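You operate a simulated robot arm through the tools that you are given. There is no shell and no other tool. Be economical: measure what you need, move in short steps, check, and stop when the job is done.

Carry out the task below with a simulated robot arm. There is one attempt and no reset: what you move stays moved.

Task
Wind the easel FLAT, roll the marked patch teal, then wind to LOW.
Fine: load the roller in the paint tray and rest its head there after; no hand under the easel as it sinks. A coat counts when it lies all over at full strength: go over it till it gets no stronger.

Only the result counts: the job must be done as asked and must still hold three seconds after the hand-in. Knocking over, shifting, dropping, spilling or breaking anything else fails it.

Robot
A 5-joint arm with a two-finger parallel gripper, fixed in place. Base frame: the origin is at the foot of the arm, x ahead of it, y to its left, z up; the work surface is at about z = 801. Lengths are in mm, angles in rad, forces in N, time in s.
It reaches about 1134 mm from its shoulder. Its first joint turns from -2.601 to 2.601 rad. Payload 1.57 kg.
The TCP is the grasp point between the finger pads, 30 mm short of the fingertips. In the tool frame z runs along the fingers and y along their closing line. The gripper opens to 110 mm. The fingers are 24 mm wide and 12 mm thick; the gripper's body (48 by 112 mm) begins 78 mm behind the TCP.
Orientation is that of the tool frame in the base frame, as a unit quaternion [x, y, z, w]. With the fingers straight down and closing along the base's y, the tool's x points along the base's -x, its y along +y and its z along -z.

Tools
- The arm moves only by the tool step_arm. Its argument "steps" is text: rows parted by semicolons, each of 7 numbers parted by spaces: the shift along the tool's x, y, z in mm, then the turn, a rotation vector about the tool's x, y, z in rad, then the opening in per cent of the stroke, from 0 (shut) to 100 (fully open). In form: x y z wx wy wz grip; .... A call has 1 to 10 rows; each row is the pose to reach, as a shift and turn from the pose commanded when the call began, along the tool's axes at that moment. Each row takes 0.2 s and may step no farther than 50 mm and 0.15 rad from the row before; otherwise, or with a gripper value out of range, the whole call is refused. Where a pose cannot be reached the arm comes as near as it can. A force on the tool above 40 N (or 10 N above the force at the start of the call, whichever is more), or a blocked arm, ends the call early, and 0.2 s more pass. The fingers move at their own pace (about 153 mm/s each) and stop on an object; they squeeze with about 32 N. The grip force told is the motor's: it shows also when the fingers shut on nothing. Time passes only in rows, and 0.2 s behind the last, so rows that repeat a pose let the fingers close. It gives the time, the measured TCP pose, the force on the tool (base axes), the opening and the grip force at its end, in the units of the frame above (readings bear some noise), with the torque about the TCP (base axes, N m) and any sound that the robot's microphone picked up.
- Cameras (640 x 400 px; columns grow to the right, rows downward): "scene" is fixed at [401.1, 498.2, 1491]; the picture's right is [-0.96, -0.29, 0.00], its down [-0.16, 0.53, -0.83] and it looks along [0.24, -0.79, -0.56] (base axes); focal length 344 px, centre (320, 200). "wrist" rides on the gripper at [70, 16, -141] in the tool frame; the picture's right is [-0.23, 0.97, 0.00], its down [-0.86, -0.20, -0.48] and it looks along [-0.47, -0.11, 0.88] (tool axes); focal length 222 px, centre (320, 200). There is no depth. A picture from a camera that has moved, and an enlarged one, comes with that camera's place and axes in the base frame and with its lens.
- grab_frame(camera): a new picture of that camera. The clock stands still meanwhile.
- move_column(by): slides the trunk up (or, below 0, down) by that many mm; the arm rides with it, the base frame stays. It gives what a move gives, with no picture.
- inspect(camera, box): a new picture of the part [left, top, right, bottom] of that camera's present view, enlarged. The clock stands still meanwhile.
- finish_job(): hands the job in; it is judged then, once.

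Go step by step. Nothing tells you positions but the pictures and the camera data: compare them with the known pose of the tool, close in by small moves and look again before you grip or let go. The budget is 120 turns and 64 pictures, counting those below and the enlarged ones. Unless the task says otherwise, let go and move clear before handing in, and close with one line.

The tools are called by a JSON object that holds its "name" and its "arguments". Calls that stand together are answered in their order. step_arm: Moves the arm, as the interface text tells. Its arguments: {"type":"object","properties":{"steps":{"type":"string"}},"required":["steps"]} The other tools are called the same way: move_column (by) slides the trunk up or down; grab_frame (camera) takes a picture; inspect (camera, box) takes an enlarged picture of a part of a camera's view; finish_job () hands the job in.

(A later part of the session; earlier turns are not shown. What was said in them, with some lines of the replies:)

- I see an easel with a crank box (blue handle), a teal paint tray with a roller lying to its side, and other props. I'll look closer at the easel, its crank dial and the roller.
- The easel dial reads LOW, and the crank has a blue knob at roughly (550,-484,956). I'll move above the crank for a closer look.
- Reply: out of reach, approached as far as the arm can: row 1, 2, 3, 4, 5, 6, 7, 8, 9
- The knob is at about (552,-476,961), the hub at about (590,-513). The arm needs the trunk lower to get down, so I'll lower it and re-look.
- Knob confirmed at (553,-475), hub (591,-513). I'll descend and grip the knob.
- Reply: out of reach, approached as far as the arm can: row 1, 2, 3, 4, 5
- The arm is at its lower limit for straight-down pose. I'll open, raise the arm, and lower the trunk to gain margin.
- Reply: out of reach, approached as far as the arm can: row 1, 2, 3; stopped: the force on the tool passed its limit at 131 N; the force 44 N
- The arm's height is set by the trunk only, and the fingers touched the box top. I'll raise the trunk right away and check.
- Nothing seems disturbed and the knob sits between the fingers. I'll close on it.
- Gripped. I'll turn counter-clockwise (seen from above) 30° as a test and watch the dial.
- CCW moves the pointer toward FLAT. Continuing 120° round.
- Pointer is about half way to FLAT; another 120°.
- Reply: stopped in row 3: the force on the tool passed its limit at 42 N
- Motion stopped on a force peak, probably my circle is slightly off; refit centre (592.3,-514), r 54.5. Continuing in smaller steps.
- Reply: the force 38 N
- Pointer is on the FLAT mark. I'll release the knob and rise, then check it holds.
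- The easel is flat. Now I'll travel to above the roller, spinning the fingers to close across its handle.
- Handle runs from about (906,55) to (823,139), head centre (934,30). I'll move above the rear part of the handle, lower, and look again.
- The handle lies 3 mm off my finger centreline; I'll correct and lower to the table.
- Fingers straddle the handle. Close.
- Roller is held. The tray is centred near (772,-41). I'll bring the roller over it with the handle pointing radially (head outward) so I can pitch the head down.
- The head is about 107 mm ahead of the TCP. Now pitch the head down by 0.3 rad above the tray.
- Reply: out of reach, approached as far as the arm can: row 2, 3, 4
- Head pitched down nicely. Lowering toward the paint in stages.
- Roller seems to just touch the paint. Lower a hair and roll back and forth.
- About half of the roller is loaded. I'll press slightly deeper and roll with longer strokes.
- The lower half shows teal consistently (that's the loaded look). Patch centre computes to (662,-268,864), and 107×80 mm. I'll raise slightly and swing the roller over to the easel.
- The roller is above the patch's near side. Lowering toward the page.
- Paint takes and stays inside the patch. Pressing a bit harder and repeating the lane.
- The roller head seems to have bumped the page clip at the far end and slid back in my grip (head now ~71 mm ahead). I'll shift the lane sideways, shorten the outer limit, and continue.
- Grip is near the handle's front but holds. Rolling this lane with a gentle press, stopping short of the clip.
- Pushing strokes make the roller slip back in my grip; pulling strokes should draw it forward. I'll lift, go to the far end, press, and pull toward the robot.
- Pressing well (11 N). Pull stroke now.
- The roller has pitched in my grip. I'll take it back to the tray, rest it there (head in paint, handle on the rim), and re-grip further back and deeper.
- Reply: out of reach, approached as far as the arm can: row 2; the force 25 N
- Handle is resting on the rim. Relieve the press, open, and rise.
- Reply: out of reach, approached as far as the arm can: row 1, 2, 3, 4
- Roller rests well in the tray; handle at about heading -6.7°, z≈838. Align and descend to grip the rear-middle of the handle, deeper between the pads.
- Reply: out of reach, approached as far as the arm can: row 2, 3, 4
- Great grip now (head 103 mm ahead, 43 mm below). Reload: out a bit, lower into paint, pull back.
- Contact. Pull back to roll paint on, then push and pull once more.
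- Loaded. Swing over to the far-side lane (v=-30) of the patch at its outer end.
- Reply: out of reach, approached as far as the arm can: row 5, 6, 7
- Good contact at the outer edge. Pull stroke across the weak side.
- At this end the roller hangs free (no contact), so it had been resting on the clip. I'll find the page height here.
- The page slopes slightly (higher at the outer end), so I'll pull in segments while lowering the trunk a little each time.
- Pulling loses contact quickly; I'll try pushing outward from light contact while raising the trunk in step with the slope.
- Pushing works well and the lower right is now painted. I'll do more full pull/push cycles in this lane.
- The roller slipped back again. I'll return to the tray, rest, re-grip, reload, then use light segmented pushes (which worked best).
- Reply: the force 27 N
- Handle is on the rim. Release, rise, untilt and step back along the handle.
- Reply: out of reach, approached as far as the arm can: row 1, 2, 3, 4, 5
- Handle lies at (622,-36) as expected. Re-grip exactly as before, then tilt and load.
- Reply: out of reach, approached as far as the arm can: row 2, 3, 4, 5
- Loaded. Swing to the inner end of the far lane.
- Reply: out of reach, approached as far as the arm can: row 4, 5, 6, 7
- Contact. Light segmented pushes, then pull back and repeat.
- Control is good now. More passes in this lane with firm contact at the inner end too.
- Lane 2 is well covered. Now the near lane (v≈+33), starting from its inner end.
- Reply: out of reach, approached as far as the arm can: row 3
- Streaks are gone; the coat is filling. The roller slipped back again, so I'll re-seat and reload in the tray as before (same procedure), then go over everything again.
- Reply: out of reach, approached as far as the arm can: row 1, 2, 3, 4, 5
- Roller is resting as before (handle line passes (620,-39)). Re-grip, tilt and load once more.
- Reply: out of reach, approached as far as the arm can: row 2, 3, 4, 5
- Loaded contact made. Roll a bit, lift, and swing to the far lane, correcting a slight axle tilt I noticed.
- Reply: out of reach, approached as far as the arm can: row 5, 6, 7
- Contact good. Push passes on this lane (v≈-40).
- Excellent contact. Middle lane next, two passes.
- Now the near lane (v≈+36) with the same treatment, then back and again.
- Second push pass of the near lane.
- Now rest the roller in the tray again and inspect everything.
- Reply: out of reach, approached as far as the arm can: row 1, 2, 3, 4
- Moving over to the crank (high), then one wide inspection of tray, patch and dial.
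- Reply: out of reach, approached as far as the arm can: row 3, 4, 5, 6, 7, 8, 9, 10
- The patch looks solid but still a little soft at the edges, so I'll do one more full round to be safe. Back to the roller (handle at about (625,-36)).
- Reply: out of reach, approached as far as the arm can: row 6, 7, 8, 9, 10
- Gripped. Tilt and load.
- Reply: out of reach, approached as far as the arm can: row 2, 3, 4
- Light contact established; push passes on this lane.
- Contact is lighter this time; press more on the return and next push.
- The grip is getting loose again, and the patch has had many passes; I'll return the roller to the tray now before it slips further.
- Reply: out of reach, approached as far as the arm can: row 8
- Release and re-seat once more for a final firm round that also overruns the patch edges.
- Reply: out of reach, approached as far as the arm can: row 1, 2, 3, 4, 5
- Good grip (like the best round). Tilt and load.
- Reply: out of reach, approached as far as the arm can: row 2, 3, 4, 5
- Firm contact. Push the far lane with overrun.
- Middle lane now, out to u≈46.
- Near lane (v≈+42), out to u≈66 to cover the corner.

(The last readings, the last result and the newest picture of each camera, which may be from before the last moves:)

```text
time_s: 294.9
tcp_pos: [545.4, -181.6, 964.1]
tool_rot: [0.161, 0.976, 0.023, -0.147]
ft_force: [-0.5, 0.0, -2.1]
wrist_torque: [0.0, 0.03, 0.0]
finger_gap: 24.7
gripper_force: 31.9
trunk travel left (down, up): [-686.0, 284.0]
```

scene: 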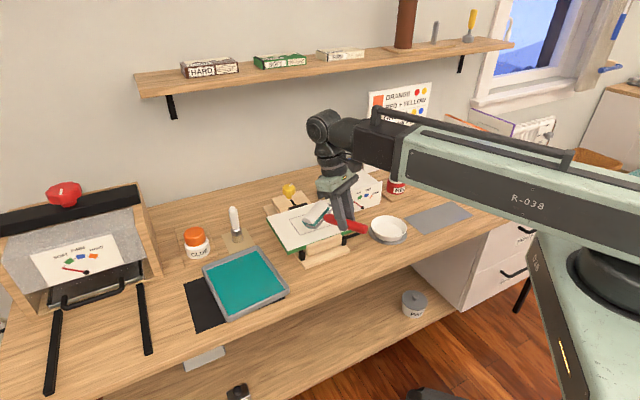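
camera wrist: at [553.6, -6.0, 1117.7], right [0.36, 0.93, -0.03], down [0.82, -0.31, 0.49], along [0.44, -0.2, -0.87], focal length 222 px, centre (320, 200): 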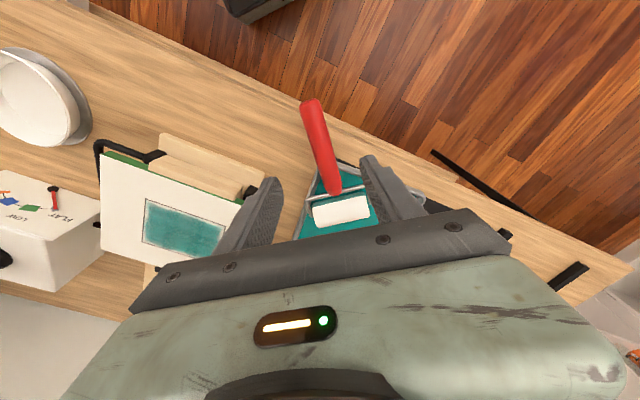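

Enough passes. Now rest the roller in the tray for good.

{"name": "step_arm", "arguments": {"steps": "-14.2 35.1 -4.3 0.015 0 -0.05 0; -28.4 70.2 -8.6 0.031 0 -0.1 0; -42.7 105.4 -12.9 0.046 0 -0.151 0; -56.9 140.5 -17.2 0.062 0 -0.201 0; -71.1 175.6 -21.5 0.077 0 -0.251 0; -71.1 175.6 -21.5 0.077 0 -0.251 0"}}

{"name": "move_column", "arguments": {"by": -100}}

{"name": "move_column", "arguments": {"by": -6}}

{"name": "step_arm", "arguments": {"steps": "0 0 0 0 0 0 12; 0 0 0 0 0 0 30; 0 0 0 0 0 0 52"}}

{"name": "move_column", "arguments": {"by": 270}}

{"name": "step_arm", "arguments": {"steps": "0 0 0 0 -0.1 0 50; 0 0 0 0 -0.2 0 50; 0 0 0 0 -0.3 0 50; 0 0 0 0 -0.3 0 50"}}

```text
time_s: 296.3
tcp_pos: [670.8, -39.0, 962.9]
tool_rot: [0.031, 0.988, 0.002, -0.149]
ft_force: [-0.2, 0.0, -1.5]
wrist_torque: [-0.02, 0.09, -0.03]
finger_gap: 24.5
gripper_force: 31.8
trunk travel left (down, up): [-686.0, 284.0]
```

```text
time_s: 297.6
tcp_pos: [670.7, -38.6, 863.5]
tool_rot: [0.032, 0.988, 0.003, -0.149]
ft_force: [-0.7, -0.5, -1.1]
wrist_torque: [0.0, 0.02, -0.04]
finger_gap: 24.6
gripper_force: 31.8
trunk travel left (down, up): [-586.0, 384.0]
```

```text
time_s: 298.1
tcp_pos: [670.4, -39.7, 857.7]
tool_rot: [0.03, 0.988, 0.003, -0.149]
ft_force: [-0.1, 0.2, -1.0]
wrist_torque: [-0.01, 0.03, -0.01]
finger_gap: 24.8
gripper_force: 31.9
trunk travel left (down, up): [-580.0, 390.0]
```

```text
time_s: 298.9
tcp_pos: [671.2, -38.7, 857.6]
tool_rot: [0.031, 0.988, 0.004, -0.149]
ft_force: [0.1, 0.1, 0.0]
wrist_torque: [0.0, 0.02, -0.02]
finger_gap: 57.4
gripper_force: 0.0
trunk travel left (down, up): [-580.0, 390.0]
```

```text
time_s: 301.7
tcp_pos: [669.7, -38.5, 1128.1]
tool_rot: [0.031, 0.988, 0.002, -0.149]
ft_force: [-0.8, -0.2, 0.5]
wrist_torque: [0.0, 0.0, 0.02]
finger_gap: 57.1
gripper_force: 0.1
trunk travel left (down, up): [-850.0, 120.0]
```

```text
time_s: 302.7
tcp_pos: [671.0, -39.3, 1116.6]
tool_rot: [0.031, 1.0, -0.002, 0.001]
ft_force: [0.1, -0.5, 0.2]
wrist_torque: [-0.03, 0.02, -0.01]
finger_gap: 54.9
gripper_force: 0.1
out of reach, approached as far as the arm can: row 1, 2, 3, 4
trunk travel left (down, up): [-850.0, 120.0]
```

Now over to the crank and grip the knob at its FLAT position.

{"name": "step_arm", "arguments": {"steps": "5.3 -46.9 0 0 0 -0.007 50; 10.6 -93.9 0 0 0 -0.014 50; 16 -140.8 0 0 0 -0.021 50; 21.3 -187.8 0 0 0 -0.028 50; 26.6 -234.7 0 0 0 -0.034 50; 31.9 -281.7 0 0 0 -0.041 50; 37.3 -328.6 0 0 0 -0.048 50; 42.6 -375.6 0 0 0 -0.055 50; 47.9 -422.5 0 0 0 -0.062 50; 47.9 -422.5 0 0 0 -0.062 50"}}

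{"name": "move_column", "arguments": {"by": -100}}

{"name": "move_column", "arguments": {"by": -52}}

{"name": "step_arm", "arguments": {"steps": "0 0 0 0 0 0 25; 0 0 0 0 0 0 0; 0 0 0 0 0 0 0"}}

```text
time_s: 304.9
tcp_pos: [595.4, -457.2, 1116.6]
tool_rot: [-0.001, 1.0, -0.001, 0.001]
ft_force: [-0.4, -0.7, -0.3]
wrist_torque: [0.02, 0.02, -0.01]
finger_gap: 55.1
gripper_force: 0.0
out of reach, approached as far as the arm can: row 7, 8
trunk travel left (down, up): [-850.0, 120.0]
```

```text
time_s: 306.2
tcp_pos: [596.2, -457.0, 1017.6]
tool_rot: [0.0, 1.0, -0.002, 0.001]
ft_force: [0.7, 0.6, 1.2]
wrist_torque: [-0.02, 0.01, 0.0]
finger_gap: 55.1
gripper_force: 0.1
trunk travel left (down, up): [-750.0, 220.0]
```

```text
time_s: 307.2
tcp_pos: [596.1, -456.5, 964.3]
tool_rot: [0.0, 1.0, -0.001, 0.002]
ft_force: [0.2, 0.7, 0.2]
wrist_torque: [0.0, -0.01, 0.0]
finger_gap: 55.0
gripper_force: 0.0
trunk travel left (down, up): [-698.0, 272.0]
```

```text
time_s: 308.0
tcp_pos: [595.1, -456.5, 964.0]
tool_rot: [0.0, 1.0, -0.002, 0.0]
ft_force: [-0.1, -0.1, -0.2]
wrist_torque: [0.01, 0.04, 0.03]
finger_gap: 0.0
gripper_force: 21.6
trunk travel left (down, up): [-698.0, 272.0]
```

The knob isn't there — pressing on the page evidently turned the crank a little further. I'll open, rise, and use the last picture to locate it.

{"name": "step_arm", "arguments": {"steps": "0 0 0 0 0 0 50; 0 0 0 0 0 0 50"}}

{"name": "move_column", "arguments": {"by": 90}}

{"name": "inspect", "arguments": {"camera": "wrist", "box": [180, 60, 500, 260]}}

```text
time_s: 308.6
tcp_pos: [596.3, -455.9, 964.3]
tool_rot: [0.0, 1.0, -0.001, 0.0]
ft_force: [-0.1, -0.8, 0.4]
wrist_torque: [-0.03, -0.01, 0.02]
finger_gap: 54.7
gripper_force: 0.1
trunk travel left (down, up): [-698.0, 272.0]
```

```text
time_s: 309.8
tcp_pos: [596.3, -457.5, 1055.5]
tool_rot: [0.0, 1.0, -0.002, 0.001]
ft_force: [0.1, 0.4, -0.1]
wrist_torque: [0.02, 0.02, 0.03]
finger_gap: 54.9
gripper_force: 0.1
trunk travel left (down, up): [-788.0, 182.0]
```

```text
2.00 times, centred on (340, 160) of wrist
camera zoom: at [525.5, -439.8, 1196.8], right [0.23, 0.97, 0.0], down [0.85, -0.2, 0.48], along [0.47, -0.11, -0.88], focal length 444 px, centre (280, 280)
```

zoom: 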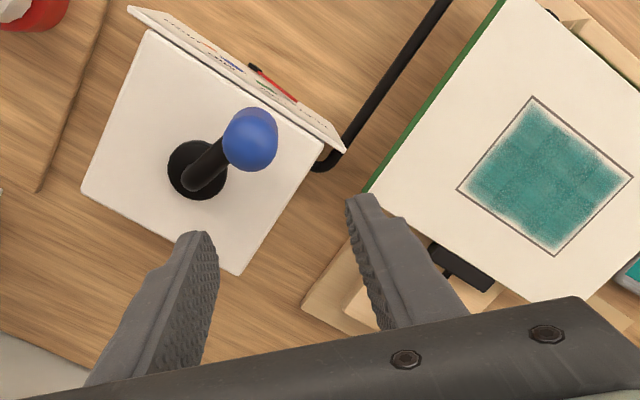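

Found: knob now at (565.5,-464.5), i.e. crank angle about 119°. Patch is solid teal. Grip the knob there.

{"name": "step_arm", "arguments": {"steps": "15.4 -3.5 0 0 0 0 50; 30.8 -7 0 0 0 0 50; 30.8 -7 0 0 0 0 50"}}

{"name": "move_column", "arguments": {"by": -91}}

{"name": "step_arm", "arguments": {"steps": "0 0 0 0 0 0 25; 0 0 0 0 0 0 0; 0 0 0 0 0 0 0"}}

```text
time_s: 310.6
tcp_pos: [564.5, -465.0, 1055.1]
tool_rot: [-0.001, 1.0, -0.002, 0.001]
ft_force: [-0.3, -1.0, -0.1]
wrist_torque: [0.01, -0.01, -0.01]
finger_gap: 54.9
gripper_force: 0.0
trunk travel left (down, up): [-788.0, 182.0]
```

```text
time_s: 311.9
tcp_pos: [565.3, -465.9, 963.0]
tool_rot: [0.001, 1.0, -0.002, 0.001]
ft_force: [-1.2, 0.7, 0.2]
wrist_torque: [0.0, 0.0, -0.03]
finger_gap: 55.0
gripper_force: 0.0
trunk travel left (down, up): [-697.0, 273.0]
```

```text
time_s: 312.7
tcp_pos: [564.7, -464.1, 965.4]
tool_rot: [0.0, 1.0, -0.002, 0.0]
ft_force: [-5.1, 9.4, -6.7]
wrist_torque: [0.49, -0.27, 0.0]
finger_gap: 25.7
gripper_force: 37.2
trunk travel left (down, up): [-697.0, 273.0]
```

Gripped. Winding clockwise toward LOW (about 345° in total), first 119°.

{"name": "step_arm", "arguments": {"steps": "-10.7 3.6 0 0 0 0 0; -22 6 0 0 0 0 0; -33.6 6 0 0 0 0 0; -44.9 3.6 0 0 0 0 0; -55.5 -1.1 0 0 0 0 0; -64.8 -7.9 0 0 0 0 0; -72.5 -16.5 0 0 0 0 0; -78.3 -26.5 0 0 0 0 0; -81.9 -37.5 0 0 0 0 0; -83.1 -49 0 0 0 0 0"}}

```text
time_s: 314.9
tcp_pos: [645.9, -514.6, 963.6]
tool_rot: [0.001, 1.0, -0.001, 0.0]
ft_force: [-31.8, 6.3, -19.7]
wrist_torque: [0.28, -0.08, 0.03]
finger_gap: 26.0
gripper_force: 37.0
trunk travel left (down, up): [-697.0, 273.0]
```

{"name": "step_arm", "arguments": {"steps": "2.5 -11.3 0 0 0 0 0; 6 -22.1 0 0 0 0 0; 11.7 -31.9 0 0 0 0 0; 19.3 -40.4 0 0 0 0 0; 28.4 -47 0 0 0 0 0; 38.8 -51.6 0 0 0 0 0; 49.9 -54 0 0 0 0 0; 61.3 -54 0 0 0 0 0; 72.4 -51.6 0 0 0 0 0; 82.8 -47 0 0 0 0 0"}}

```text
time_s: 317.1
tcp_pos: [564.1, -561.0, 964.5]
tool_rot: [-0.001, 1.0, -0.003, 0.001]
ft_force: [1.7, -8.9, 15.3]
wrist_torque: [0.49, -0.96, 0.04]
finger_gap: 25.9
gripper_force: 36.8
trunk travel left (down, up): [-697.0, 273.0]
```

{"name": "step_arm", "arguments": {"steps": "9.1 6.3 0 0 0 0 0; 16.6 14.5 0 0 0 0 0; 22.2 24.1 0 0 0 0 0; 25.9 34.6 0 0 0 0 0; 27.3 45.6 0 0 0 0 0; 26.4 56.7 0 0 0 0 0; 23.3 67.4 0 0 0 0 0; 18.1 77.2 0 0 0 0 0; 11.1 85.8 0 0 0 0 0; 11.1 85.8 0 0 0 0 0"}}

```text
time_s: 319.3
tcp_pos: [552.1, -473.1, 965.0]
tool_rot: [0.0, 1.0, 0.001, -0.002]
ft_force: [-6.2, 5.6, -5.2]
wrist_torque: [-0.17, -0.55, 0.03]
finger_gap: 25.7
gripper_force: 37.0
trunk travel left (down, up): [-697.0, 273.0]
stopped in row 10: the force on the tool passed its limit at 40 N (the readings are from after the stop); the commanded pose is now the measured one
```

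The knob is back at its original LOW position. Release and rise clear.

{"name": "step_arm", "arguments": {"steps": "0 0 0 0 0 0 30; 0 0 0 0 0 0 50; 0 0 0 0 0 0 50"}}

{"name": "move_column", "arguments": {"by": 160}}

```text
time_s: 320.1
tcp_pos: [554.4, -473.3, 963.2]
tool_rot: [0.0, 1.0, 0.001, -0.001]
ft_force: [0.2, -0.2, 0.1]
wrist_torque: [0.0, -0.03, -0.01]
finger_gap: 54.9
gripper_force: 0.1
trunk travel left (down, up): [-697.0, 273.0]
```

```text
time_s: 321.9
tcp_pos: [553.7, -473.8, 1124.0]
tool_rot: [0.0, 1.0, 0.001, -0.001]
ft_force: [-0.2, 0.0, 0.7]
wrist_torque: [-0.02, -0.02, 0.01]
finger_gap: 54.9
gripper_force: 0.1
trunk travel left (down, up): [-857.0, 113.0]
```

The hand is clear, the roller was set down with its head in the tray, and the crank is back at its LOW angle, so I'm handing in.

{"name": "finish_job", "arguments": {}}

```text
The job is handed in.
```

I wound the easel to FLAT, rolled the patch teal, set the roller down with its head in the tray, and wound the easel back to LOW. I had no pictures left to confirm LOW on the dial or how the roller finally lay. I judged LOW from the crank being back at its starting angle. The last picture, taken after painting, showed the patch solid teal but paler along the edges, so I can't be sure the coat is at full strength there.
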